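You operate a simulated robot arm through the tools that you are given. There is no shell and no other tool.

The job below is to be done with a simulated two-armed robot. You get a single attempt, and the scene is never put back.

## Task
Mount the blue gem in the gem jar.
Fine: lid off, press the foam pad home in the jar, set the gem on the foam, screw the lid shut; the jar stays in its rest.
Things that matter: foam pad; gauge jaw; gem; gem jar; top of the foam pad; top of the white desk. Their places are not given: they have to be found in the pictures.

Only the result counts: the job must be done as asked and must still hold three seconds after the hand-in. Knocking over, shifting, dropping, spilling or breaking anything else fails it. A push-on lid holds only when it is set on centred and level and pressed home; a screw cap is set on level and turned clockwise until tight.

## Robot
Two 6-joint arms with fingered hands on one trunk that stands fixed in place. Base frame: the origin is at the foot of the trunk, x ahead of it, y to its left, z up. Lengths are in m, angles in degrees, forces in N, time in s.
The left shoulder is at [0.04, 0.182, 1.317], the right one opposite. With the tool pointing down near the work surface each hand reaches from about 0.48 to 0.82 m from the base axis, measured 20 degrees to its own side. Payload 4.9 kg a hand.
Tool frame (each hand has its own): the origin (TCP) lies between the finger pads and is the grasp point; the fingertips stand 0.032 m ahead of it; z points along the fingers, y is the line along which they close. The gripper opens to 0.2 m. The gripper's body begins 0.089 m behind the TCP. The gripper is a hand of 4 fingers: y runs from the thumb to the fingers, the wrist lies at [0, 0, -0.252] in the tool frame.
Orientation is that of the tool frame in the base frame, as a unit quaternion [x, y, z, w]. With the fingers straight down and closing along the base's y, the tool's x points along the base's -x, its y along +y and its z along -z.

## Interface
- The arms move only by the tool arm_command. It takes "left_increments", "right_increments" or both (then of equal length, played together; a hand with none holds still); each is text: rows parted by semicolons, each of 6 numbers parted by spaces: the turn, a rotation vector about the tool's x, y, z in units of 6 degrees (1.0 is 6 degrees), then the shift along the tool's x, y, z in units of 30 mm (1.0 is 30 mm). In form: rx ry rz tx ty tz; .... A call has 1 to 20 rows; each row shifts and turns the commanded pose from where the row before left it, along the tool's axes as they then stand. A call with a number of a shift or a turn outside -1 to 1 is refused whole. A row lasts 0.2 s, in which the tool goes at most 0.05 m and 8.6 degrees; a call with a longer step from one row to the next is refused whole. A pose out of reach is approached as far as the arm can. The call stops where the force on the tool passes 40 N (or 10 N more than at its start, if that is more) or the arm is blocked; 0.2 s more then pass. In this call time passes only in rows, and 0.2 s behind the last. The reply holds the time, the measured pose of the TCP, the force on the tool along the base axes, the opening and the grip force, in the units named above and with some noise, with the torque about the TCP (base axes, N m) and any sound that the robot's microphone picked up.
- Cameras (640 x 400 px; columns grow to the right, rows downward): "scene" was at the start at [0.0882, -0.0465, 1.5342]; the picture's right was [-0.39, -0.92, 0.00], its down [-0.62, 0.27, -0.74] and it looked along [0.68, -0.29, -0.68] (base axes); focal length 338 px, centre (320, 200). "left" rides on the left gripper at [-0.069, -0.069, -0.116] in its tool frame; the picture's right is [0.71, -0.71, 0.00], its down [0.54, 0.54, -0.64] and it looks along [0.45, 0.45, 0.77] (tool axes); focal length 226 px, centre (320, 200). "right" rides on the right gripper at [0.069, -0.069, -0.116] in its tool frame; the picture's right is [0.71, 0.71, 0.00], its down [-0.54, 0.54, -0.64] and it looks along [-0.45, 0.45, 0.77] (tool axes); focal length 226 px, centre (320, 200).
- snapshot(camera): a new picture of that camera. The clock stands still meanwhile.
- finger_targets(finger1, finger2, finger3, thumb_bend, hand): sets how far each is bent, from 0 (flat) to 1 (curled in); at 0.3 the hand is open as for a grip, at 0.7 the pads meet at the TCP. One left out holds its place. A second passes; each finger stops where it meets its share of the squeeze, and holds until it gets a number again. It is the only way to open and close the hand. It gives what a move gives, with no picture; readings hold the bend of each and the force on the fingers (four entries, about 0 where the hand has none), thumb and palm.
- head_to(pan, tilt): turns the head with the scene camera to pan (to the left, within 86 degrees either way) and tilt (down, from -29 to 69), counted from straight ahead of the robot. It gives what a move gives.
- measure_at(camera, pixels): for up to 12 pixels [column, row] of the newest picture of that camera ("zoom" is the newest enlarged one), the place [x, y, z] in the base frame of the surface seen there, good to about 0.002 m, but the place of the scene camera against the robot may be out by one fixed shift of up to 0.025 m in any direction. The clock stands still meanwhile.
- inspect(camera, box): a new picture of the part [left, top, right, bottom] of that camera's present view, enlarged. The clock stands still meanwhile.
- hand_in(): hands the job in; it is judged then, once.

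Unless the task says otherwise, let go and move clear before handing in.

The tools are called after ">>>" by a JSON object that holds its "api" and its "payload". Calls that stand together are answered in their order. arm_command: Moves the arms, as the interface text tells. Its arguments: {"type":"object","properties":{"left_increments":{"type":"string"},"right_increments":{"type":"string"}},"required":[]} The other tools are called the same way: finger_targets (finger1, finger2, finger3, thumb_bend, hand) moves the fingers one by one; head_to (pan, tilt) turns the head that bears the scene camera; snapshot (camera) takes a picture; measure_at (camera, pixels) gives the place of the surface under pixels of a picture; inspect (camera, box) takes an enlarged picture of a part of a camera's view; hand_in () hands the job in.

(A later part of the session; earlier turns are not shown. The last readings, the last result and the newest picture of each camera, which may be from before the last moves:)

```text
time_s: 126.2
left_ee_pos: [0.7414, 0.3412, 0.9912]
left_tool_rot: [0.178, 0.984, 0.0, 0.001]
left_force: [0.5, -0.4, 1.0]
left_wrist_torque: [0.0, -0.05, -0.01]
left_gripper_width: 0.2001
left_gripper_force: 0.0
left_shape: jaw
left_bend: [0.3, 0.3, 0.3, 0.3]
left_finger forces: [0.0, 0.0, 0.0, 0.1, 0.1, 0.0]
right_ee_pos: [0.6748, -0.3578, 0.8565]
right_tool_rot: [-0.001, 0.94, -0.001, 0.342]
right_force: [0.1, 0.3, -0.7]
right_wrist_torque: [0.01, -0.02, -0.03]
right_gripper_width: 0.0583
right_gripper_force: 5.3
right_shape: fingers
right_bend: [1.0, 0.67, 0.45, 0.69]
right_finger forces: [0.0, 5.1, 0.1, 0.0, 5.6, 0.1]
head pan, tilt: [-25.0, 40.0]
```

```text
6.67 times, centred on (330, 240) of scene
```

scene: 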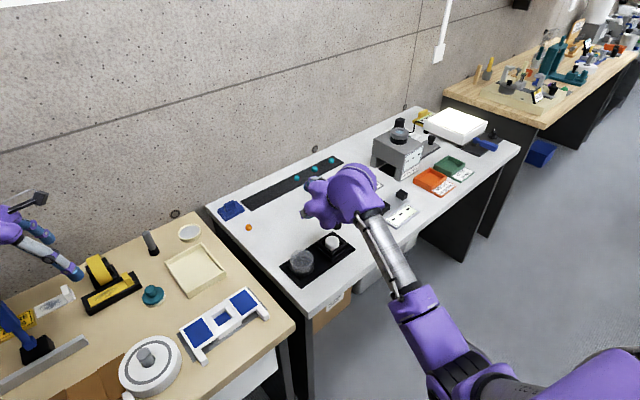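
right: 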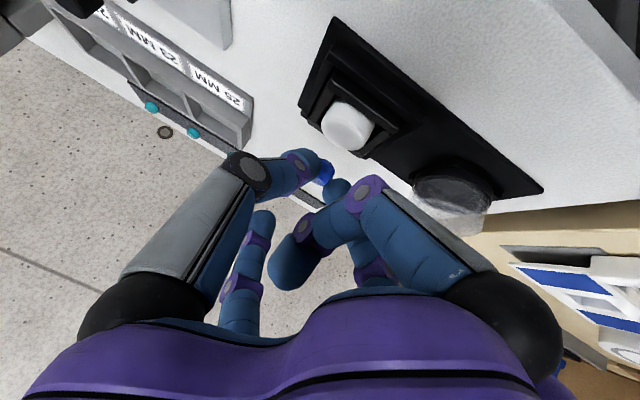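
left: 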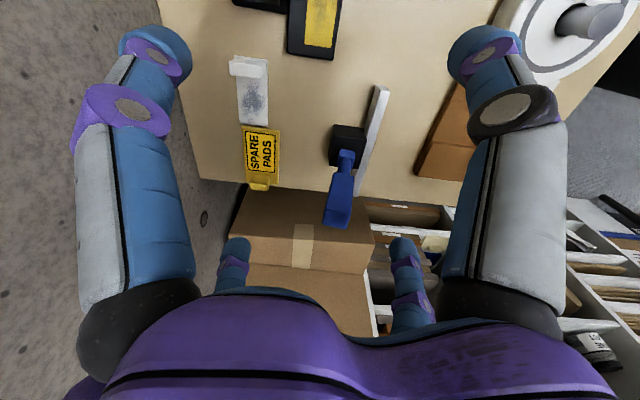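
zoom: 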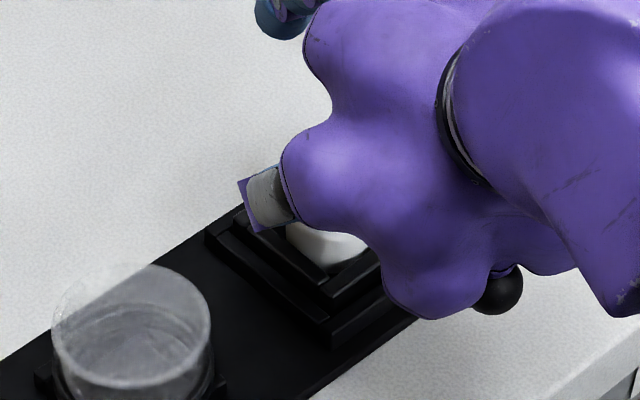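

The gem hovers about 5 mm over the foam. I'll lower in small steps until it touches.

>>> {"api": "arm_command", "payload": {"right_increments": "0 0 0 0.05 0.03 0.135"}}

>>> {"api": "arm_command", "payload": {"right_increments": "0 0 0 0.03 0 0.037"}}

>>> {"api": "arm_command", "payload": {"right_increments": "0 0 0 0.025 0 0.03"}}

>>> {"api": "inspect", "payload": {"camera": "right", "box": [270, 100, 390, 200]}}

```text
time_s: 126.7
left_ee_pos: [0.742, 0.3415, 0.9911]
left_tool_rot: [0.177, 0.984, 0.0, 0.001]
left_force: [0.2, 0.4, 0.2]
left_wrist_torque: [0.01, 0.02, 0.03]
left_gripper_width: 0.2
left_gripper_force: 0.1
left_shape: jaw
left_bend: [0.3, 0.3, 0.3, 0.3]
left_finger forces: [0.1, 0.0, 0.0, 0.0, 0.0, 0.1]
right_ee_pos: [0.6784, -0.3555, 0.8535]
right_tool_rot: [-0.001, 0.94, -0.001, 0.341]
right_force: [-0.6, -0.3, -0.4]
right_wrist_torque: [-0.02, -0.01, 0.03]
right_gripper_width: 0.0581
right_gripper_force: 5.3
right_shape: fingers
right_bend: [1.0, 0.67, 0.45, 0.69]
right_finger forces: [0.0, 5.1, 0.0, 0.0, 5.6, 0.0]
head pan, tilt: [-25.0, 40.0]
```

```text
time_s: 127.0
left_ee_pos: [0.7409, 0.3406, 0.9909]
left_tool_rot: [0.177, 0.984, 0.0, 0.001]
left_force: [0.5, -0.1, -0.6]
left_wrist_torque: [0.05, 0.02, 0.01]
left_gripper_width: 0.2
left_gripper_force: 0.1
left_shape: jaw
left_bend: [0.3, 0.3, 0.3, 0.3]
left_finger forces: [0.0, 0.1, 0.0, 0.0, 0.0, 0.0]
right_ee_pos: [0.6778, -0.3556, 0.8525]
right_tool_rot: [-0.001, 0.939, -0.001, 0.343]
right_force: [-0.2, -0.3, -0.4]
right_wrist_torque: [0.0, 0.0, -0.02]
right_gripper_width: 0.0583
right_gripper_force: 5.3
right_shape: fingers
right_bend: [1.0, 0.67, 0.45, 0.69]
right_finger forces: [0.0, 5.2, 0.0, 0.0, 5.6, 0.0]
head pan, tilt: [-25.0, 40.0]
```

```text
time_s: 127.5
left_ee_pos: [0.742, 0.3403, 0.9912]
left_tool_rot: [0.177, 0.984, 0.0, 0.001]
left_force: [0.5, -0.3, 0.8]
left_wrist_torque: [0.0, 0.0, 0.0]
left_gripper_width: 0.1999
left_gripper_force: 0.1
left_shape: jaw
left_bend: [0.3, 0.3, 0.3, 0.3]
left_finger forces: [0.0, 0.0, 0.0, 0.0, 0.1, 0.0]
right_ee_pos: [0.6783, -0.3553, 0.8513]
right_tool_rot: [-0.001, 0.94, 0.0, 0.342]
right_force: [-1.1, 0.6, 1.3]
right_wrist_torque: [0.01, -0.01, -0.01]
right_gripper_width: 0.0582
right_gripper_force: 6.7
right_shape: fingers
right_bend: [1.0, 0.67, 0.45, 0.69]
right_finger forces: [0.1, 6.3, 0.0, 0.0, 6.7, 0.0]
head pan, tilt: [-25.0, 40.0]
```

```text
4.00 times, centred on (330, 150) of right
```

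zoom: 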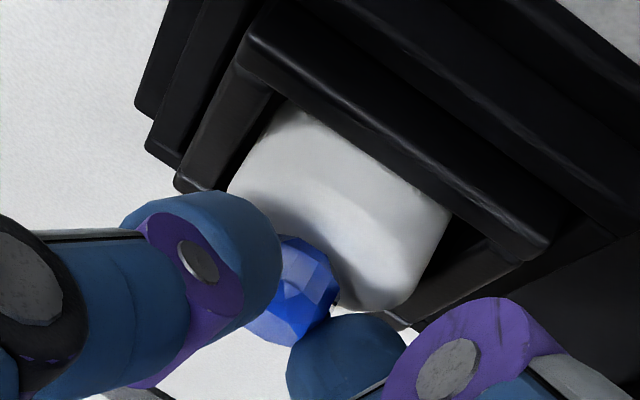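

>>> {"api": "measure_at", "payload": {"camera": "zoom", "pixels": [[300, 225], [270, 190], [340, 260], [345, 295], [380, 300], [400, 200], [330, 180], [295, 255], [310, 290], [325, 270]]}}

```text
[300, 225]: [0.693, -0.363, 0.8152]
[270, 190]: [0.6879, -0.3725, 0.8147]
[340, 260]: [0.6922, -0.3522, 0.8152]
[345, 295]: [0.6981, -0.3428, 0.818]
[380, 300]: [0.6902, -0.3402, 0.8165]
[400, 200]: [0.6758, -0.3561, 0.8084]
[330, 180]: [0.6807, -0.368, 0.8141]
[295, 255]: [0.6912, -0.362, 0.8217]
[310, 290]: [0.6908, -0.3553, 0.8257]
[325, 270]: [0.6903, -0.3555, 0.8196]
```

The gem's near face is at x 0.690 and it is just touching the foam, within about 3 mm of the pad's centre. I'll settle it half a millimetre more and open the pair slightly.

>>> {"api": "arm_command", "payload": {"right_increments": "0 0 0 0.015 0 0.015"}}

>>> {"api": "finger_targets", "payload": {"hand": "right", "finger2": 0.63, "thumb_bend": 0.645}}

>>> {"api": "inspect", "payload": {"camera": "right", "box": [270, 100, 390, 200]}}

```text
time_s: 127.8
left_ee_pos: [0.741, 0.3408, 0.9918]
left_tool_rot: [0.177, 0.984, -0.001, 0.001]
left_force: [0.0, 0.1, 0.5]
left_wrist_torque: [-0.01, 0.0, 0.01]
left_gripper_width: 0.1998
left_gripper_force: 0.1
left_shape: jaw
left_bend: [0.3, 0.3, 0.3, 0.3]
left_finger forces: [0.0, 0.0, 0.1, 0.0, 0.1, 0.0]
right_ee_pos: [0.6783, -0.3552, 0.8504]
right_tool_rot: [-0.001, 0.94, -0.001, 0.342]
right_force: [0.0, -0.3, 3.5]
right_wrist_torque: [-0.03, -0.06, 0.03]
right_gripper_width: 0.0583
right_gripper_force: 6.9
right_shape: fingers
right_bend: [1.0, 0.67, 0.45, 0.69]
right_finger forces: [0.1, 6.9, 0.1, 0.0, 7.2, 0.0]
head pan, tilt: [-25.0, 40.0]
```

```text
time_s: 128.8
left_ee_pos: [0.7422, 0.3411, 0.9911]
left_tool_rot: [0.177, 0.984, -0.001, 0.001]
left_force: [0.3, -0.1, -0.4]
left_wrist_torque: [0.0, 0.03, -0.02]
left_gripper_width: 0.1998
left_gripper_force: 0.0
left_shape: jaw
left_bend: [0.3, 0.3, 0.3, 0.3]
left_finger forces: [0.1, 0.0, 0.1, 0.0, 0.0, 0.0]
right_ee_pos: [0.6779, -0.3551, 0.8497]
right_tool_rot: [-0.002, 0.94, 0.0, 0.342]
right_force: [-0.2, 0.0, 0.1]
right_wrist_torque: [0.01, -0.02, 0.01]
right_gripper_width: 0.0639
right_gripper_force: 0.0
right_shape: fingers
right_bend: [1.0, 0.63, 0.45, 0.64]
right_finger forces: [0.0, 0.0, 0.0, 0.0, 0.1, 0.0]
head pan, tilt: [-25.0, 40.0]
```

```text
4.00 times, centred on (330, 150) of right
```

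zoom: 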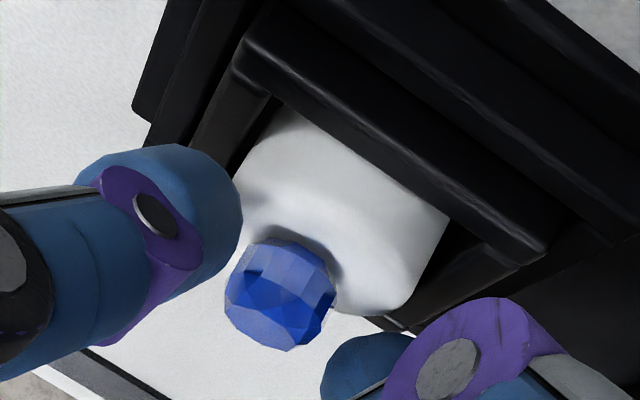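

The gem stands on the foam by itself and the fingers are free. I'll open a bit more and rise straight up.

>>> {"api": "finger_targets", "payload": {"hand": "right", "finger2": 0.59, "thumb_bend": 0.6}}

>>> {"api": "arm_command", "payload": {"right_increments": "0 0 0 -0.2 0 -0.24; 0 0 0 -0.4 0 -0.48; 0 0 0 -0.6 0 -0.72; 0 0 0 -0.6 0 -0.72"}}

>>> {"api": "snapshot", "payload": {"camera": "right"}}

>>> {"api": "inspect", "payload": {"camera": "scene", "box": [280, 200, 380, 280]}}

```text
time_s: 129.8
left_ee_pos: [0.7416, 0.3413, 0.9906]
left_tool_rot: [0.176, 0.984, -0.001, 0.0]
left_force: [0.9, -0.1, 1.0]
left_wrist_torque: [0.0, 0.01, 0.0]
left_gripper_width: 0.1999
left_gripper_force: 0.0
left_shape: jaw
left_bend: [0.3, 0.3, 0.3, 0.3]
left_finger forces: [0.0, 0.0, 0.0, 0.0, 0.1, 0.0]
right_ee_pos: [0.6771, -0.3556, 0.8488]
right_tool_rot: [-0.001, 0.94, -0.001, 0.342]
right_force: [0.3, -0.3, 0.2]
right_wrist_torque: [-0.03, -0.03, -0.03]
right_gripper_width: 0.0695
right_gripper_force: 0.0
right_shape: fingers
right_bend: [1.0, 0.59, 0.45, 0.6]
right_finger forces: [0.0, 0.0, 0.0, 0.0, 0.1, 0.1]
head pan, tilt: [-25.0, 40.0]
```

```text
time_s: 130.8
left_ee_pos: [0.7415, 0.3406, 0.991]
left_tool_rot: [0.177, 0.984, 0.0, 0.001]
left_force: [-0.3, -0.2, -0.3]
left_wrist_torque: [-0.02, -0.02, 0.02]
left_gripper_width: 0.1999
left_gripper_force: 0.1
left_shape: jaw
left_bend: [0.3, 0.3, 0.3, 0.3]
left_finger forces: [0.0, 0.0, 0.0, 0.0, 0.1, 0.1]
right_ee_pos: [0.6784, -0.3567, 0.9333]
right_tool_rot: [-0.001, 0.94, -0.002, 0.341]
right_force: [0.0, -0.1, 0.8]
right_wrist_torque: [-0.01, -0.03, 0.0]
right_gripper_width: 0.0695
right_gripper_force: 0.1
right_shape: fingers
right_bend: [1.0, 0.59, 0.45, 0.6]
right_finger forces: [0.0, 0.1, 0.0, 0.0, 0.0, 0.0]
head pan, tilt: [-25.0, 40.0]
```

```text
taken
```

right: 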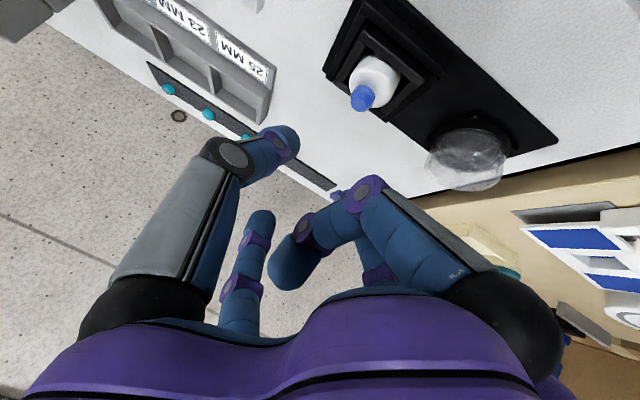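

```text
5.00 times, centred on (330, 240) of scene
```

zoom: 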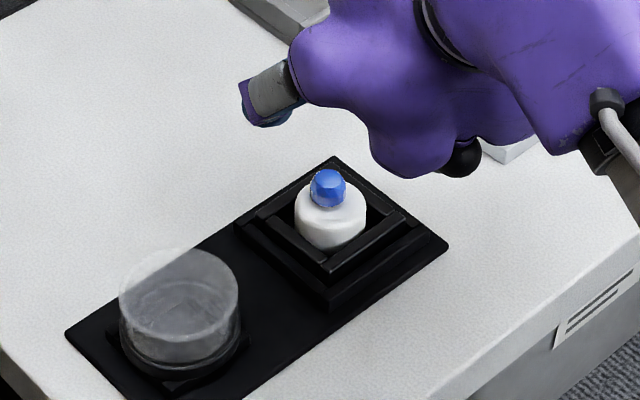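

The gem sits near the pad's centre. Now the lid: I'll bring the tool plumb again here at height and uncurl the fingers. I'll keep this yaw, so there's plenty of clockwise turn available.

>>> {"api": "arm_command", "payload": {"right_increments": "0 1 0 0 0 0; 0 1 0 0 0 0; 0 1 0 0 0 0; 0 1 0 0 0 0; 0 1 0 0 0 0; 0 1 0 0 0 0; 0 0.66 0 0 0 -0.3"}}

>>> {"api": "finger_targets", "payload": {"hand": "right", "finger1": 0.46, "finger2": 0.46, "finger3": 0.46, "thumb_bend": 0.46}}

>>> {"api": "snapshot", "payload": {"camera": "right"}}

```text
time_s: 132.4
left_ee_pos: [0.7414, 0.3417, 0.9911]
left_tool_rot: [0.177, 0.984, -0.001, 0.001]
left_force: [-0.3, 0.2, -0.1]
left_wrist_torque: [0.0, -0.02, -0.02]
left_gripper_width: 0.2001
left_gripper_force: 0.1
left_shape: jaw
left_bend: [0.3, 0.3, 0.3, 0.3]
left_finger forces: [0.0, 0.0, 0.0, 0.0, 0.0, 0.0]
right_ee_pos: [0.6778, -0.3562, 0.9427]
right_tool_rot: [-0.001, 1.0, -0.001, -0.002]
right_force: [-0.3, 0.0, -0.1]
right_wrist_torque: [0.01, 0.01, 0.01]
right_gripper_width: 0.0698
right_gripper_force: 0.0
right_shape: fingers
right_bend: [1.0, 0.59, 0.45, 0.6]
right_finger forces: [0.0, 0.0, 0.0, 0.0, 0.1, 0.0]
head pan, tilt: [-25.0, 40.0]
```

```text
time_s: 133.4
left_ee_pos: [0.7411, 0.3405, 0.9915]
left_tool_rot: [0.177, 0.984, 0.0, 0.001]
left_force: [0.5, 0.2, 0.3]
left_wrist_torque: [0.01, -0.03, -0.03]
left_gripper_width: 0.2003
left_gripper_force: 0.0
left_shape: jaw
left_bend: [0.3, 0.3, 0.3, 0.3]
left_finger forces: [0.0, 0.1, 0.1, 0.0, 0.0, 0.1]
right_ee_pos: [0.6778, -0.3555, 0.9433]
right_tool_rot: [-0.001, 1.0, -0.002, 0.0]
right_force: [-0.3, 0.5, -0.2]
right_wrist_torque: [0.01, -0.01, 0.03]
right_gripper_width: 0.0834
right_gripper_force: 0.0
right_shape: fingers
right_bend: [0.46, 0.46, 0.46, 0.46]
right_finger forces: [0.0, 0.0, 0.0, 0.0, 0.0, 0.1]
head pan, tilt: [-25.0, 40.0]
```

```text
taken
```

right: 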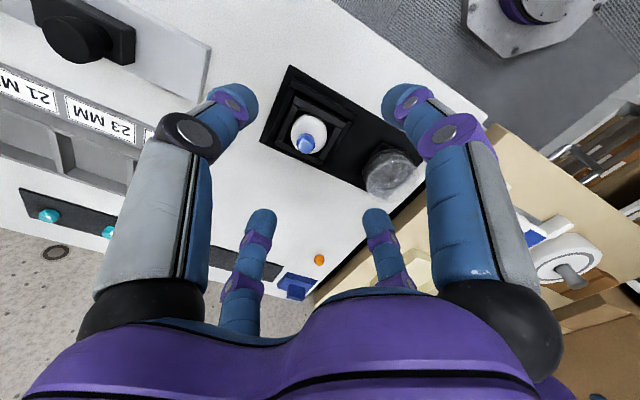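

>>> {"api": "arm_command", "payload": {"right_increments": "0 0 0 0.15 0.93 0; 0 0 0 0.15 0.93 0; 0 0 0 0.15 0.93 0; 0 0 0 0.15 0.94 0"}}

>>> {"api": "snapshot", "payload": {"camera": "right"}}

>>> {"api": "inspect", "payload": {"camera": "right", "box": [250, 80, 390, 200]}}

>>> {"api": "inspect", "payload": {"camera": "scene", "box": [260, 190, 380, 290]}}

```text
time_s: 134.4
left_ee_pos: [0.741, 0.3411, 0.9915]
left_tool_rot: [0.177, 0.984, 0.0, 0.002]
left_force: [-0.1, -0.4, 0.2]
left_wrist_torque: [0.0, 0.0, 0.01]
left_gripper_width: 0.2
left_gripper_force: 0.1
left_shape: jaw
left_bend: [0.3, 0.3, 0.3, 0.3]
left_finger forces: [0.1, 0.0, 0.1, 0.1, 0.1, 0.1]
right_ee_pos: [0.6582, -0.2451, 0.9422]
right_tool_rot: [0.0, 1.0, -0.002, 0.001]
right_force: [0.9, -0.1, -0.5]
right_wrist_torque: [0.0, 0.02, 0.05]
right_gripper_width: 0.0832
right_gripper_force: 0.1
right_shape: fingers
right_bend: [0.46, 0.46, 0.46, 0.46]
right_finger forces: [0.1, 0.0, 0.1, 0.0, 0.1, 0.1]
head pan, tilt: [-25.0, 40.0]
```

```text
taken
```

right: 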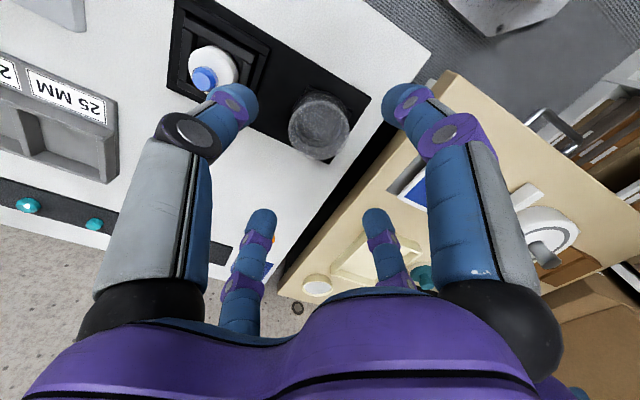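

```text
3.33 times, centred on (320, 140) of right
```

zoom: 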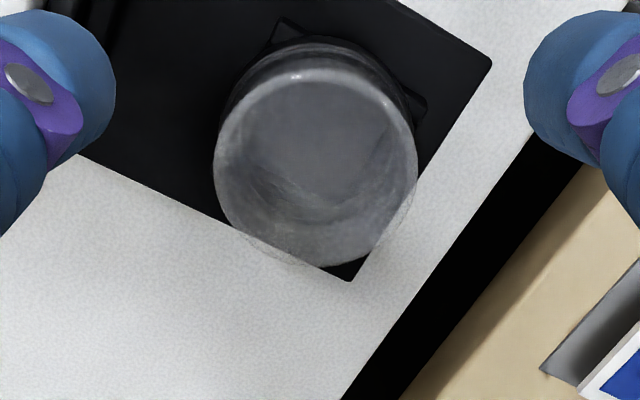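

```text
4.00 times, centred on (320, 240) of scene
```

zoom: 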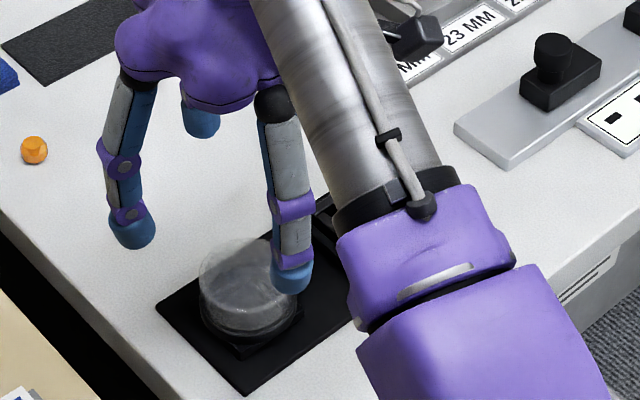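

The lid is within about 1.5 mm of the hand's axis. I'll lower to TCP z about 0.842, as before, and check the gaps.

>>> {"api": "arm_command", "payload": {"right_increments": "0 0 0 -0.03 -0.01 0.8; 0 0 0 0 0 0.8; 0 0 0 0 0 0.8; 0 0 0 0 0 0.8; 0 0 0 0 0 0.15"}}

>>> {"api": "inspect", "payload": {"camera": "right", "box": [210, 70, 430, 240]}}

>>> {"api": "inspect", "payload": {"camera": "scene", "box": [265, 215, 345, 285]}}

```text
time_s: 135.7
left_ee_pos: [0.741, 0.3405, 0.9913]
left_tool_rot: [0.177, 0.984, 0.0, 0.0]
left_force: [-0.6, -0.4, 0.0]
left_wrist_torque: [0.02, -0.01, 0.02]
left_gripper_width: 0.1997
left_gripper_force: 0.0
left_shape: jaw
left_bend: [0.3, 0.3, 0.3, 0.3]
left_finger forces: [0.0, 0.1, 0.0, 0.0, 0.0, 0.1]
right_ee_pos: [0.6609, -0.2447, 0.8424]
right_tool_rot: [0.0, 1.0, -0.002, 0.0]
right_force: [0.5, -0.6, 0.4]
right_wrist_torque: [0.03, 0.0, -0.04]
right_gripper_width: 0.0835
right_gripper_force: 0.1
right_shape: fingers
right_bend: [0.46, 0.46, 0.46, 0.46]
right_finger forces: [0.0, 0.0, 0.0, 0.0, 0.1, 0.0]
head pan, tilt: [-25.0, 40.0]
```

```text
2.35 times, centred on (320, 155) of right
```

zoom: 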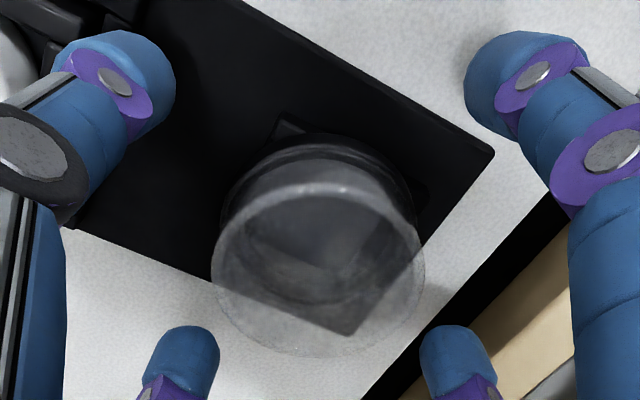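

```text
5.71 times, centred on (305, 250) of scene
```

zoom: 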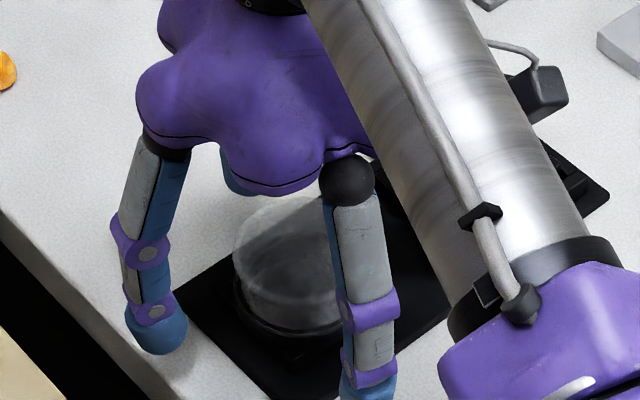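

Well centred. I'll close on the lid a little more firmly than before.

>>> {"api": "finger_targets", "payload": {"hand": "right", "finger1": 0.62, "finger2": 0.62, "finger3": 0.62, "thumb_bend": 0.62}}

>>> {"api": "arm_command", "payload": {"right_increments": "0 0 0 0 0 -0.2; 0 0 0 0 0 -0.5; 0 0 0 0 0 -0.8; 0 0 0 0 0 -0.8"}}

>>> {"api": "inspect", "payload": {"camera": "right", "box": [210, 70, 430, 240]}}

>>> {"api": "inspect", "payload": {"camera": "scene", "box": [255, 185, 365, 285]}}

```text
time_s: 136.7
left_ee_pos: [0.7412, 0.3396, 0.9904]
left_tool_rot: [0.177, 0.984, 0.0, 0.001]
left_force: [0.7, -0.1, -0.4]
left_wrist_torque: [-0.03, 0.02, 0.02]
left_gripper_width: 0.1999
left_gripper_force: 0.1
left_shape: jaw
left_bend: [0.3, 0.3, 0.3, 0.3]
left_finger forces: [0.0, 0.0, 0.1, 0.0, 0.0, 0.0]
right_ee_pos: [0.6598, -0.2447, 0.8422]
right_tool_rot: [0.0, 1.0, -0.001, 0.0]
right_force: [-0.5, 0.0, 0.3]
right_wrist_torque: [-0.02, 0.0, -0.01]
right_gripper_width: 0.039
right_gripper_force: 10.0
right_shape: fingers
right_bend: [0.59, 0.58, 0.59, 0.59]
right_finger forces: [4.3, 5.3, 4.4, 0.1, 6.2, 0.0]
head pan, tilt: [-25.0, 40.0]
```

```text
time_s: 137.7
left_ee_pos: [0.7413, 0.3411, 0.9915]
left_tool_rot: [0.177, 0.984, 0.0, 0.001]
left_force: [0.0, 0.4, -0.5]
left_wrist_torque: [0.01, 0.02, 0.01]
left_gripper_width: 0.1999
left_gripper_force: 0.1
left_shape: jaw
left_bend: [0.3, 0.3, 0.3, 0.3]
left_finger forces: [0.0, 0.1, 0.0, 0.0, 0.0, 0.0]
right_ee_pos: [0.66, -0.2441, 0.9114]
right_tool_rot: [0.001, 1.0, -0.002, 0.0]
right_force: [-0.4, -0.3, -0.2]
right_wrist_torque: [0.0, 0.0, -0.02]
right_gripper_width: 0.0392
right_gripper_force: 10.3
right_shape: fingers
right_bend: [0.59, 0.58, 0.59, 0.59]
right_finger forces: [4.5, 5.3, 4.5, 0.1, 6.0, 0.1]
head pan, tilt: [-25.0, 40.0]
```

```text
2.35 times, centred on (320, 155) of right
```

zoom: 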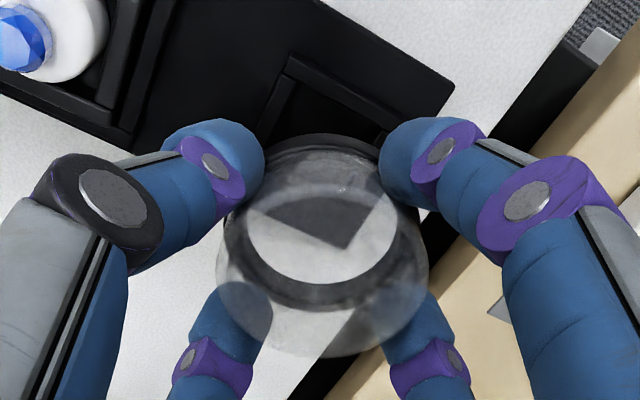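

```text
4.00 times, centred on (310, 235) of scene
```

zoom: 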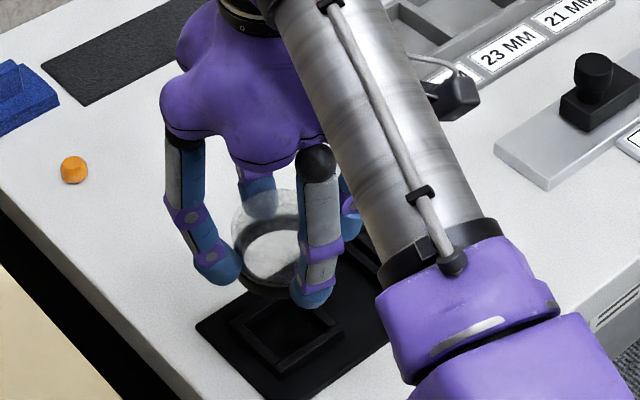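

The lid came up cleanly. I'll carry it over the jar at this height, where its underside at about 0.866 clears the gem's top at about 0.833.

>>> {"api": "arm_command", "payload": {"right_increments": "0 0 0 -0.305 -0.927 0; 0 0 0 -0.305 -0.927 0; 0 0 0 -0.305 -0.927 0; 0 0 0 -0.305 -0.927 0"}}

>>> {"api": "inspect", "payload": {"camera": "right", "box": [230, 60, 410, 220]}}

>>> {"api": "inspect", "payload": {"camera": "scene", "box": [290, 185, 370, 255]}}

```text
time_s: 138.7
left_ee_pos: [0.7411, 0.3407, 0.991]
left_tool_rot: [0.178, 0.984, 0.0, 0.001]
left_force: [-0.1, -0.4, 0.4]
left_wrist_torque: [-0.04, 0.02, 0.0]
left_gripper_width: 0.2
left_gripper_force: 0.2
left_shape: jaw
left_bend: [0.3, 0.3, 0.3, 0.3]
left_finger forces: [0.0, 0.0, 0.0, 0.0, 0.1, 0.1]
right_ee_pos: [0.6962, -0.3559, 0.9116]
right_tool_rot: [0.001, 1.0, -0.002, 0.0]
right_force: [-0.2, 0.4, 0.4]
right_wrist_torque: [0.0, 0.0, -0.03]
right_gripper_width: 0.0392
right_gripper_force: 9.8
right_shape: fingers
right_bend: [0.59, 0.58, 0.59, 0.59]
right_finger forces: [4.3, 5.3, 4.5, 0.1, 6.0, 0.0]
head pan, tilt: [-25.0, 40.0]
```

```text
2.50 times, centred on (320, 140) of right
```

zoom: 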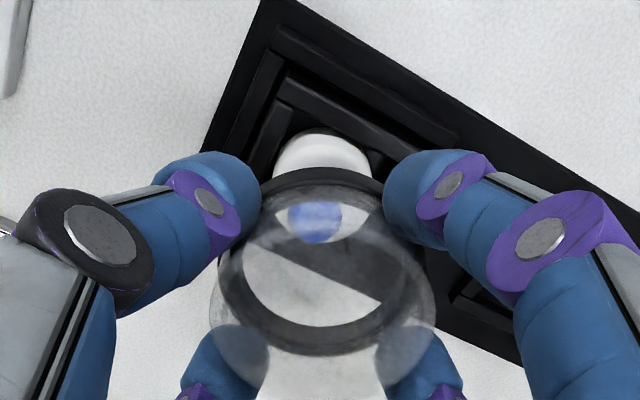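

```text
5.71 times, centred on (330, 220) of scene
```

zoom: 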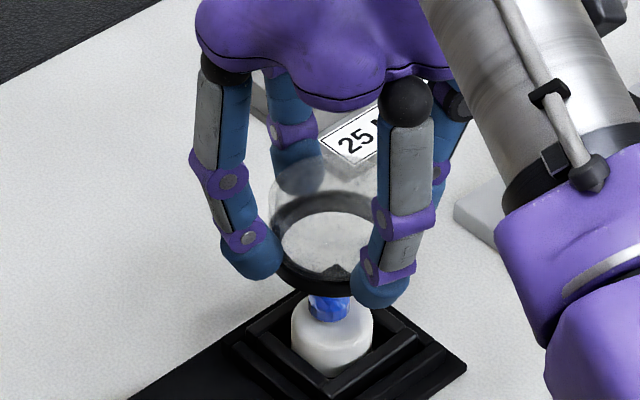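

The lid hangs centred over the gem and pad in both views. I'll lower most of the way, then go in small steps.

>>> {"api": "arm_command", "payload": {"right_increments": "0 0 0 0 0 0.5; 0 0 0 0 0 0.5; 0 0 0 0 0 0.5"}}

>>> {"api": "inspect", "payload": {"camera": "right", "box": [230, 60, 410, 220]}}

>>> {"api": "inspect", "payload": {"camera": "scene", "box": [290, 185, 370, 255]}}

```text
time_s: 139.4
left_ee_pos: [0.7425, 0.3418, 0.9909]
left_tool_rot: [0.177, 0.984, 0.001, 0.001]
left_force: [-0.3, -0.5, -1.1]
left_wrist_torque: [0.0, -0.01, -0.01]
left_gripper_width: 0.1999
left_gripper_force: 0.0
left_shape: jaw
left_bend: [0.3, 0.3, 0.3, 0.3]
left_finger forces: [0.0, 0.1, 0.1, 0.0, 0.0, 0.0]
right_ee_pos: [0.6962, -0.3571, 0.8661]
right_tool_rot: [0.0, 1.0, -0.002, 0.001]
right_force: [0.7, 0.1, 0.4]
right_wrist_torque: [0.01, -0.01, 0.0]
right_gripper_width: 0.0391
right_gripper_force: 9.9
right_shape: fingers
right_bend: [0.59, 0.58, 0.59, 0.59]
right_finger forces: [4.4, 5.3, 4.5, 0.0, 5.9, 0.0]
head pan, tilt: [-25.0, 40.0]
```

```text
2.50 times, centred on (320, 140) of right
```

zoom: 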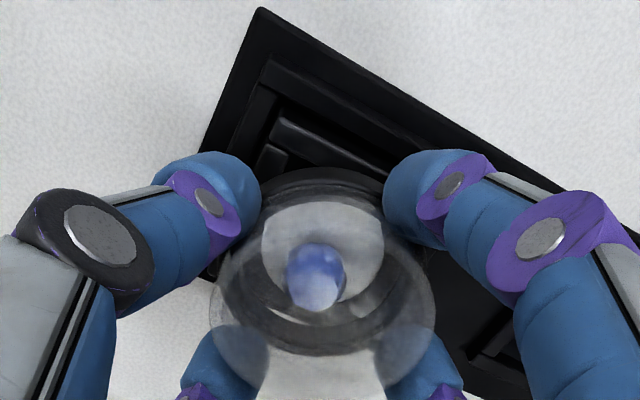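

```text
5.71 times, centred on (330, 220) of scene
```

zoom: 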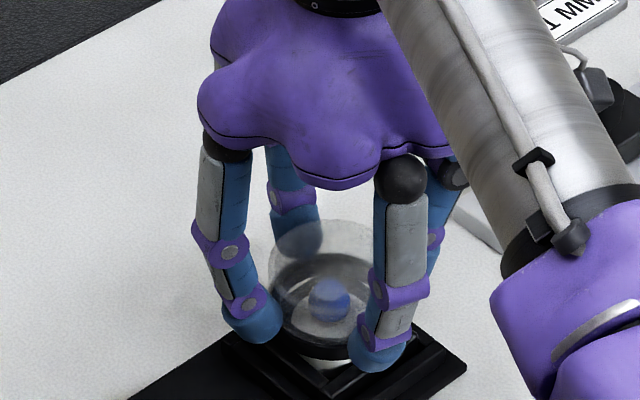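

The gem shows inside the dome with clearance all round. I'll continue down until the lid touches the jar.

>>> {"api": "arm_command", "payload": {"right_increments": "0 0 0 0 0.03 0.15; 0 0 0 0 0 0.15"}}

>>> {"api": "arm_command", "payload": {"right_increments": "0 0 0 0 0 0.08"}}

>>> {"api": "arm_command", "payload": {"right_increments": "0 0 0 0 0 0.06"}}

>>> {"api": "arm_command", "payload": {"right_increments": "0 0 0 0 0 0.06"}}

```text
time_s: 140.1
left_ee_pos: [0.7418, 0.3411, 0.9909]
left_tool_rot: [0.177, 0.984, 0.0, 0.001]
left_force: [-0.1, 0.6, -0.7]
left_wrist_torque: [0.02, 0.03, -0.01]
left_gripper_width: 0.1998
left_gripper_force: 0.1
left_shape: jaw
left_bend: [0.3, 0.3, 0.3, 0.3]
left_finger forces: [0.1, 0.0, 0.1, 0.1, 0.0, 0.0]
right_ee_pos: [0.697, -0.3551, 0.8571]
right_tool_rot: [-0.001, 1.0, -0.003, 0.0]
right_force: [0.0, 0.7, -0.6]
right_wrist_torque: [0.02, 0.01, 0.0]
right_gripper_width: 0.0391
right_gripper_force: 10.1
right_shape: fingers
right_bend: [0.59, 0.58, 0.59, 0.59]
right_finger forces: [4.4, 5.3, 4.5, 0.0, 6.0, 0.1]
head pan, tilt: [-25.0, 40.0]
```

```text
time_s: 140.4
left_ee_pos: [0.7416, 0.3402, 0.9908]
left_tool_rot: [0.178, 0.984, 0.0, 0.001]
left_force: [0.1, 0.4, -0.1]
left_wrist_torque: [-0.01, -0.01, 0.02]
left_gripper_width: 0.1994
left_gripper_force: 0.1
left_shape: jaw
left_bend: [0.3, 0.3, 0.3, 0.3]
left_finger forces: [0.0, 0.0, 0.0, 0.0, 0.0, 0.1]
right_ee_pos: [0.6973, -0.3558, 0.8538]
right_tool_rot: [0.001, 1.0, -0.002, 0.001]
right_force: [-0.3, -1.0, -1.2]
right_wrist_torque: [-0.02, 0.03, -0.03]
right_gripper_width: 0.0389
right_gripper_force: 9.8
right_shape: fingers
right_bend: [0.59, 0.58, 0.59, 0.59]
right_finger forces: [4.3, 5.3, 4.4, 0.0, 6.1, 0.1]
head pan, tilt: [-25.0, 40.0]
```

```text
time_s: 140.8
left_ee_pos: [0.7407, 0.3408, 0.991]
left_tool_rot: [0.177, 0.984, 0.0, 0.0]
left_force: [0.7, 1.0, -0.5]
left_wrist_torque: [0.03, 0.01, -0.02]
left_gripper_width: 0.1999
left_gripper_force: 0.0
left_shape: jaw
left_bend: [0.3, 0.3, 0.3, 0.3]
left_finger forces: [0.0, 0.0, 0.0, 0.0, 0.1, 0.1]
right_ee_pos: [0.6965, -0.3551, 0.8538]
right_tool_rot: [0.0, 1.0, -0.002, 0.001]
right_force: [-2.2, -0.9, 3.9]
right_wrist_torque: [0.0, 0.08, 0.01]
right_gripper_width: 0.0391
right_gripper_force: 10.6
right_shape: fingers
right_bend: [0.59, 0.58, 0.59, 0.59]
right_finger forces: [4.9, 5.5, 4.5, 0.0, 6.2, 0.1]
head pan, tilt: [-25.0, 40.0]
```

```text
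time_s: 141.2
left_ee_pos: [0.741, 0.3404, 0.9901]
left_tool_rot: [0.176, 0.984, 0.001, 0.001]
left_force: [-0.4, 0.1, 0.3]
left_wrist_torque: [0.0, 0.01, -0.03]
left_gripper_width: 0.2
left_gripper_force: 0.0
left_shape: jaw
left_bend: [0.3, 0.3, 0.3, 0.3]
left_finger forces: [0.0, 0.1, 0.1, 0.0, 0.0, 0.0]
right_ee_pos: [0.6961, -0.3548, 0.8526]
right_tool_rot: [-0.001, 1.0, -0.002, 0.001]
right_force: [-3.5, -1.5, 10.9]
right_wrist_torque: [-0.05, 0.13, -0.02]
right_gripper_width: 0.0391
right_gripper_force: 11.7
right_shape: fingers
right_bend: [0.59, 0.58, 0.59, 0.59]
right_finger forces: [6.0, 5.8, 4.6, 0.0, 7.1, 0.0]
head pan, tilt: [-25.0, 40.0]
```

The lid has met the jar (10.9 N down, torque small). I'll turn clockwise 60°, following down slightly, and watch force and torque.

>>> {"api": "arm_command", "payload": {"right_increments": "0 0 1 0 0 0.003; 0 0 1 0 0 0.003; 0 0 1 0 0 0.003; 0 0 1 0 0 0.003; 0 0 1 0 0 0.003; 0 0 1 0 0 0.003; 0 0 1 0 0 0.003; 0 0 1 0 0 0.003; 0 0 1 0 0 0.003; 0 0 1 0 0 0.003"}}

>>> {"api": "inspect", "payload": {"camera": "scene", "box": [290, 185, 370, 255]}}

```text
time_s: 143.4
left_ee_pos: [0.7394, 0.3408, 0.9906]
left_tool_rot: [0.177, 0.984, 0.0, 0.002]
left_force: [-0.2, -0.4, -0.5]
left_wrist_torque: [0.01, -0.02, -0.01]
left_gripper_width: 0.2001
left_gripper_force: 0.1
left_shape: jaw
left_bend: [0.3, 0.3, 0.3, 0.3]
left_finger forces: [0.1, 0.0, 0.0, 0.0, 0.0, 0.0]
right_ee_pos: [0.697, -0.355, 0.8504]
right_tool_rot: [0.5, 0.866, -0.001, 0.002]
right_force: [-5.2, 1.4, 18.6]
right_wrist_torque: [0.07, 0.28, 0.0]
right_gripper_width: 0.0389
right_gripper_force: 13.4
right_shape: fingers
right_bend: [0.59, 0.59, 0.59, 0.59]
right_finger forces: [6.6, 5.9, 5.0, 0.1, 8.8, 0.0]
head pan, tilt: [-25.0, 40.0]
```

```text
5.71 times, centred on (330, 220) of scene
```

zoom: 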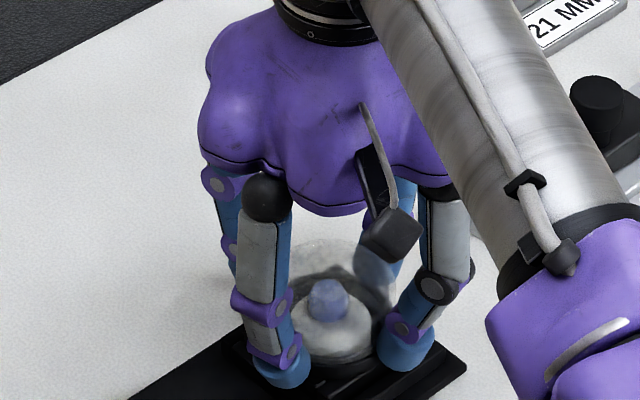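

The push has grown to 18.6 N with no twisting torque yet. I'll turn further without pushing more.

>>> {"api": "arm_command", "payload": {"right_increments": "0 0 1 0 0 -0.02; 0 0 1 0 0 0; 0 0 1 0 0 0; 0 0 1 0 0 0; 0 0 1 0 0 0; 0 0 1 0 0 0; 0 0 1 0 0 0; 0 0 1 0 0 0; 0 0 1 0 0 0; 0 0 1 0 0 0"}}

>>> {"api": "inspect", "payload": {"camera": "scene", "box": [290, 185, 370, 255]}}

```text
time_s: 145.7
left_ee_pos: [0.7417, 0.3411, 0.9909]
left_tool_rot: [0.177, 0.984, 0.0, 0.001]
left_force: [-0.1, 0.3, -0.4]
left_wrist_torque: [-0.01, -0.01, 0.01]
left_gripper_width: 0.1999
left_gripper_force: 0.0
left_shape: jaw
left_bend: [0.3, 0.3, 0.3, 0.3]
left_finger forces: [0.1, 0.1, 0.1, 0.1, 0.1, 0.0]
right_ee_pos: [0.6979, -0.353, 0.851]
right_tool_rot: [0.866, 0.5, 0.0, 0.001]
right_force: [-5.3, 0.0, 6.6]
right_wrist_torque: [-0.24, 0.19, 0.32]
right_gripper_width: 0.0371
right_gripper_force: 12.1
right_shape: fingers
right_bend: [0.6, 0.59, 0.59, 0.59]
right_finger forces: [2.8, 6.6, 7.2, 0.1, 7.4, 0.1]
head pan, tilt: [-25.0, 40.0]
```

```text
5.71 times, centred on (330, 220) of scene
```

zoom: 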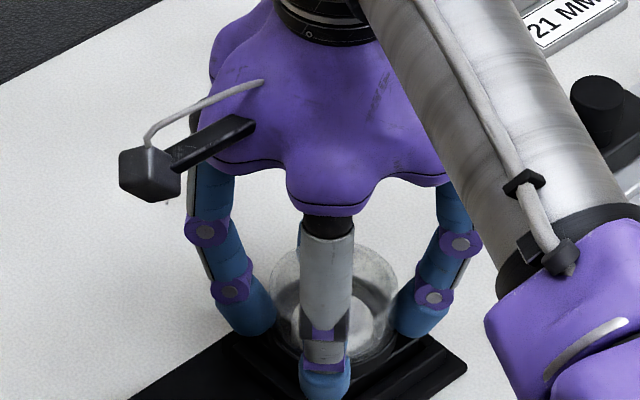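

A resisting torque of 0.32 N m has appeared after 120°, so the thread is biting. I'll grip harder before tightening further.

>>> {"api": "finger_targets", "payload": {"hand": "right", "finger1": 0.67, "finger2": 0.67, "finger3": 0.67, "thumb_bend": 0.67}}

>>> {"api": "arm_command", "payload": {"right_increments": "0 0 1 0 0 0; 0 0 1 0 0 0; 0 0 1 0 0 0; 0 0 1 0 0 0"}}

```text
time_s: 146.7
left_ee_pos: [0.7407, 0.341, 0.9915]
left_tool_rot: [0.177, 0.984, -0.001, 0.001]
left_force: [0.4, 0.9, 0.4]
left_wrist_torque: [-0.01, 0.01, -0.01]
left_gripper_width: 0.1997
left_gripper_force: 0.1
left_shape: jaw
left_bend: [0.3, 0.3, 0.3, 0.3]
left_finger forces: [0.0, 0.1, 0.1, 0.1, 0.0, 0.0]
right_ee_pos: [0.6973, -0.3538, 0.851]
right_tool_rot: [0.866, 0.5, 0.0, 0.001]
right_force: [-3.2, 10.0, 5.6]
right_wrist_torque: [0.33, 0.18, 0.1]
right_gripper_width: 0.0352
right_gripper_force: 20.2
right_shape: fingers
right_bend: [0.61, 0.59, 0.59, 0.6]
right_finger forces: [7.3, 9.5, 7.0, 0.0, 16.0, 0.1]
head pan, tilt: [-25.0, 40.0]
```

```text
time_s: 147.7
left_ee_pos: [0.7421, 0.3415, 0.9919]
left_tool_rot: [0.177, 0.984, -0.001, 0.002]
left_force: [0.3, -0.2, 0.7]
left_wrist_torque: [-0.04, 0.0, 0.02]
left_gripper_width: 0.1997
left_gripper_force: 0.1
left_shape: jaw
left_bend: [0.3, 0.3, 0.3, 0.3]
left_finger forces: [0.0, 0.0, 0.1, 0.0, 0.1, 0.0]
right_ee_pos: [0.6967, -0.3534, 0.8509]
right_tool_rot: [0.951, 0.309, 0.0, 0.002]
right_force: [-0.7, 10.8, 1.4]
right_wrist_torque: [0.37, 0.08, 1.09]
right_gripper_width: 0.0253
right_gripper_force: 22.9
right_shape: fingers
right_bend: [0.61, 0.6, 0.6, 0.62]
right_finger forces: [9.1, 14.3, 8.8, 0.0, 13.6, 0.0]
head pan, tilt: [-25.0, 40.0]
```

The torque has risen to 1.09 N m, so the lid is getting tight. I'll look at it before going further.

>>> {"api": "inspect", "payload": {"camera": "scene", "box": [290, 185, 370, 255]}}

>>> {"api": "snapshot", "payload": {"camera": "right"}}

>>> {"api": "inspect", "payload": {"camera": "right", "box": [230, 60, 410, 220]}}

```text
5.71 times, centred on (330, 220) of scene
```

zoom: 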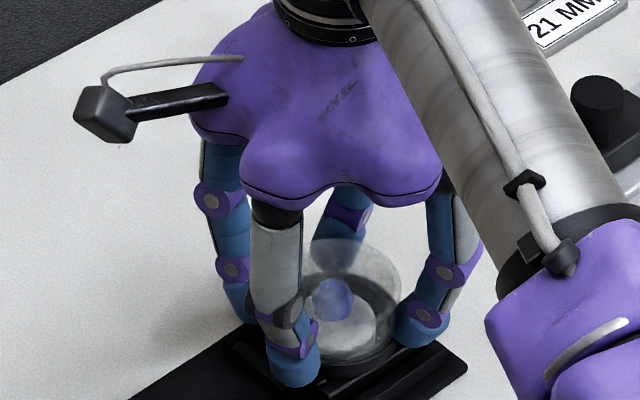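

```text
taken
```

right: 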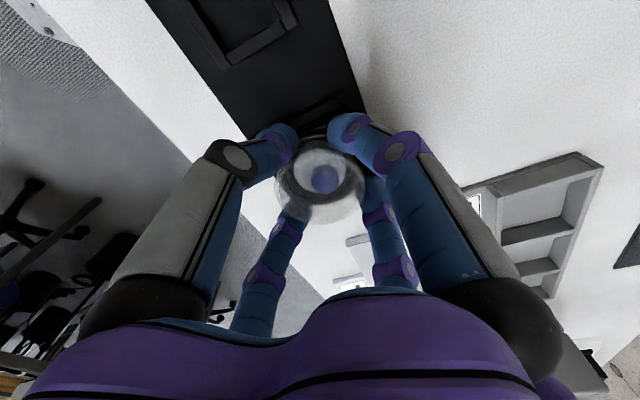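

```text
2.50 times, centred on (320, 140) of right
```

zoom: 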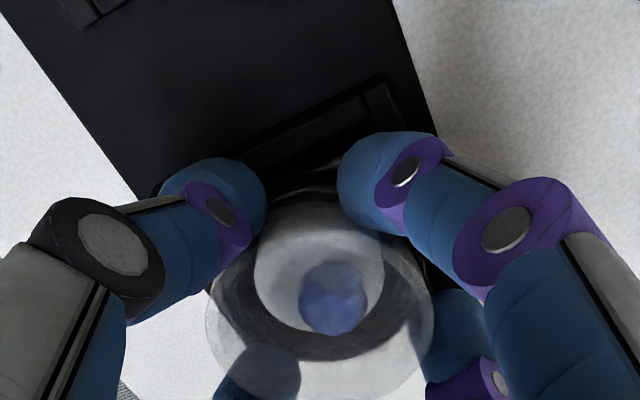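

The fingers have twisted a bit around the lid, which suggests it stopped turning. I'll open the fingers, and look at how the lid sits.

>>> {"api": "finger_targets", "payload": {"hand": "right", "finger1": 0.46, "finger2": 0.46, "finger3": 0.46, "thumb_bend": 0.46}}

>>> {"api": "inspect", "payload": {"camera": "right", "box": [230, 60, 410, 220]}}

>>> {"api": "inspect", "payload": {"camera": "scene", "box": [300, 195, 370, 255]}}

```text
time_s: 148.7
left_ee_pos: [0.7417, 0.3402, 0.9918]
left_tool_rot: [0.177, 0.984, 0.0, 0.001]
left_force: [0.5, -0.2, -0.9]
left_wrist_torque: [0.01, 0.02, 0.0]
left_gripper_width: 0.1999
left_gripper_force: 0.0
left_shape: jaw
left_bend: [0.3, 0.3, 0.3, 0.3]
left_finger forces: [0.0, 0.2, 0.0, 0.1, 0.1, 0.0]
right_ee_pos: [0.6973, -0.3543, 0.8509]
right_tool_rot: [0.951, 0.309, 0.0, 0.001]
right_force: [-0.3, 0.3, -0.4]
right_wrist_torque: [0.02, -0.01, 0.01]
right_gripper_width: 0.0833
right_gripper_force: 0.0
right_shape: fingers
right_bend: [0.46, 0.46, 0.46, 0.46]
right_finger forces: [0.0, 0.0, 0.0, 0.0, 0.0, 0.0]
head pan, tilt: [-25.0, 40.0]
```

```text
2.50 times, centred on (320, 140) of right
```

zoom: 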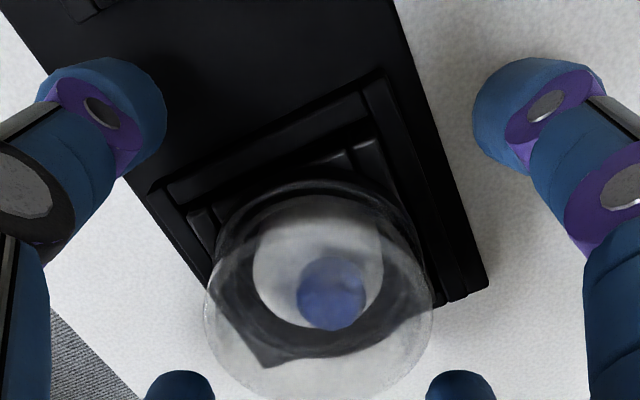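

```text
6.67 times, centred on (335, 225) of scene
```

zoom: 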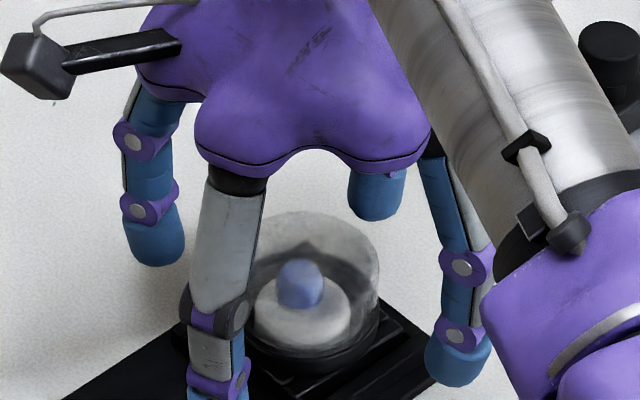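

The lid rests over the gem and looks level. I'll raise the hand and measure the lid's height against the original 0.840.

>>> {"api": "arm_command", "payload": {"right_increments": "0 0 0 0 0 -0.5; 0 0 0 0 0 -0.9; 0 0 0 0 0 -0.9"}}

>>> {"api": "snapshot", "payload": {"camera": "right"}}

>>> {"api": "inspect", "payload": {"camera": "right", "box": [260, 80, 380, 180]}}

>>> {"api": "inspect", "payload": {"camera": "scene", "box": [300, 205, 370, 255]}}

```text
time_s: 149.4
left_ee_pos: [0.7407, 0.3405, 0.9909]
left_tool_rot: [0.177, 0.984, 0.0, 0.001]
left_force: [-0.7, -0.4, -0.2]
left_wrist_torque: [0.03, -0.02, -0.01]
left_gripper_width: 0.2
left_gripper_force: 0.0
left_shape: jaw
left_bend: [0.3, 0.3, 0.3, 0.3]
left_finger forces: [0.0, 0.1, 0.0, 0.1, 0.0, 0.0]
right_ee_pos: [0.6969, -0.3552, 0.9203]
right_tool_rot: [0.951, 0.309, -0.001, 0.002]
right_force: [-0.1, -0.9, 0.0]
right_wrist_torque: [-0.01, 0.02, 0.01]
right_gripper_width: 0.0834
right_gripper_force: 0.1
right_shape: fingers
right_bend: [0.46, 0.46, 0.46, 0.46]
right_finger forces: [0.1, 0.0, 0.1, 0.0, 0.1, 0.0]
head pan, tilt: [-25.0, 40.0]
```

```text
taken
```

right: 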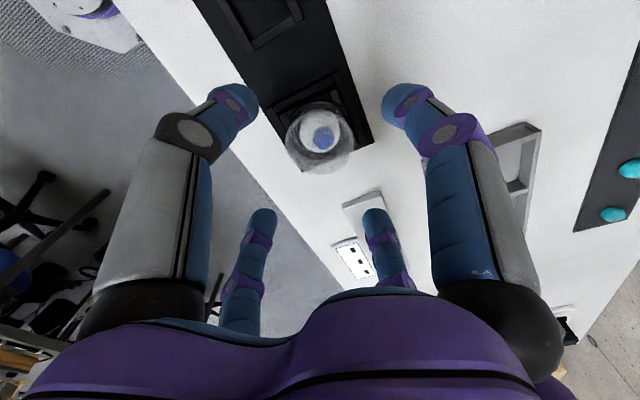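

```text
4.00 times, centred on (320, 130) of right
```

zoom: 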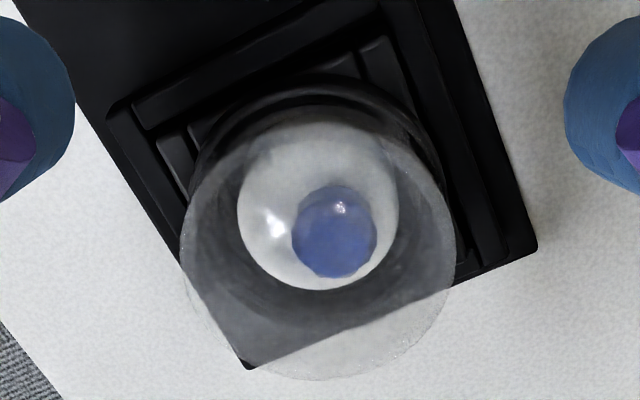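

```text
8.00 times, centred on (335, 230) of scene
```

zoom: 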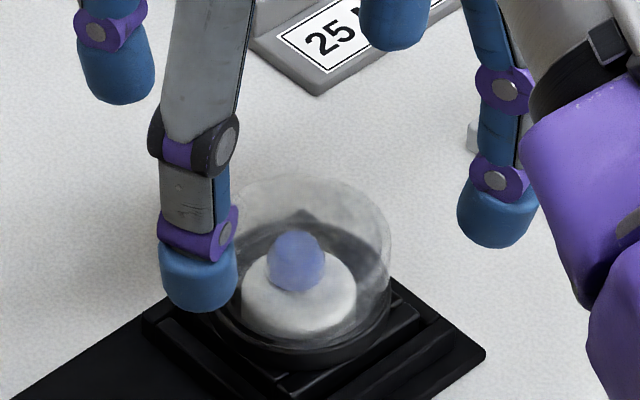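

The lid looks properly seated with the gem visible inside. I'll measure its rim and ring for level and height.

>>> {"api": "measure_at", "payload": {"camera": "zoom", "pixels": [[190, 215], [300, 180], [220, 180], [300, 350], [390, 200], [300, 175]]}}

>>> {"api": "inspect", "payload": {"camera": "right", "box": [260, 80, 380, 180]}}

>>> {"api": "measure_at", "payload": {"camera": "zoom", "pixels": [[318, 112], [270, 122], [370, 125], [316, 82], [260, 100], [380, 105], [200, 180], [440, 180], [320, 95], [330, 210], [270, 265], [350, 60]]}}

```text
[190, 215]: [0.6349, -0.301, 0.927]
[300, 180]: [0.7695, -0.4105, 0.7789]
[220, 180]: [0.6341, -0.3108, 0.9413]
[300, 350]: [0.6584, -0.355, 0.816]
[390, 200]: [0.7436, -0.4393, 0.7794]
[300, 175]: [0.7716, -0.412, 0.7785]
```

```text
4.00 times, centred on (320, 130) of right
```

zoom: 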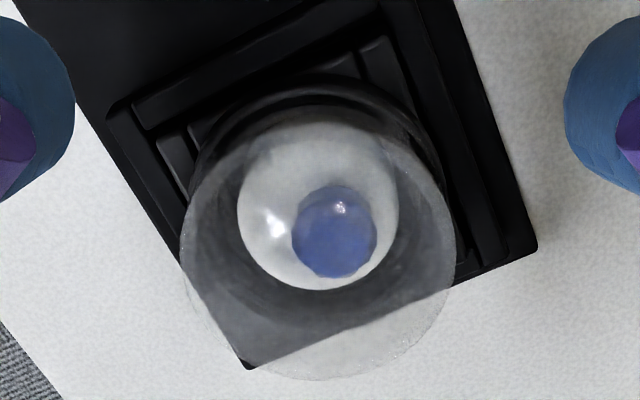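

```text
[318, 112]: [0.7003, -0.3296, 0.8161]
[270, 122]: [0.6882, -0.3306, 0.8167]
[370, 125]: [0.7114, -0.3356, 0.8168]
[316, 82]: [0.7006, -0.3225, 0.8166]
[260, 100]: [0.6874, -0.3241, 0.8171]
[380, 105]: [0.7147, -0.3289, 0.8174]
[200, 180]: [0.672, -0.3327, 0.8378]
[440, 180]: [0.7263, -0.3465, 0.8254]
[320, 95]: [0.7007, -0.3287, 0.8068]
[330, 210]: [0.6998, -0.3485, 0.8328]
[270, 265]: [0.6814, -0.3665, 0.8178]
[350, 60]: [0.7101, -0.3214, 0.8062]
```

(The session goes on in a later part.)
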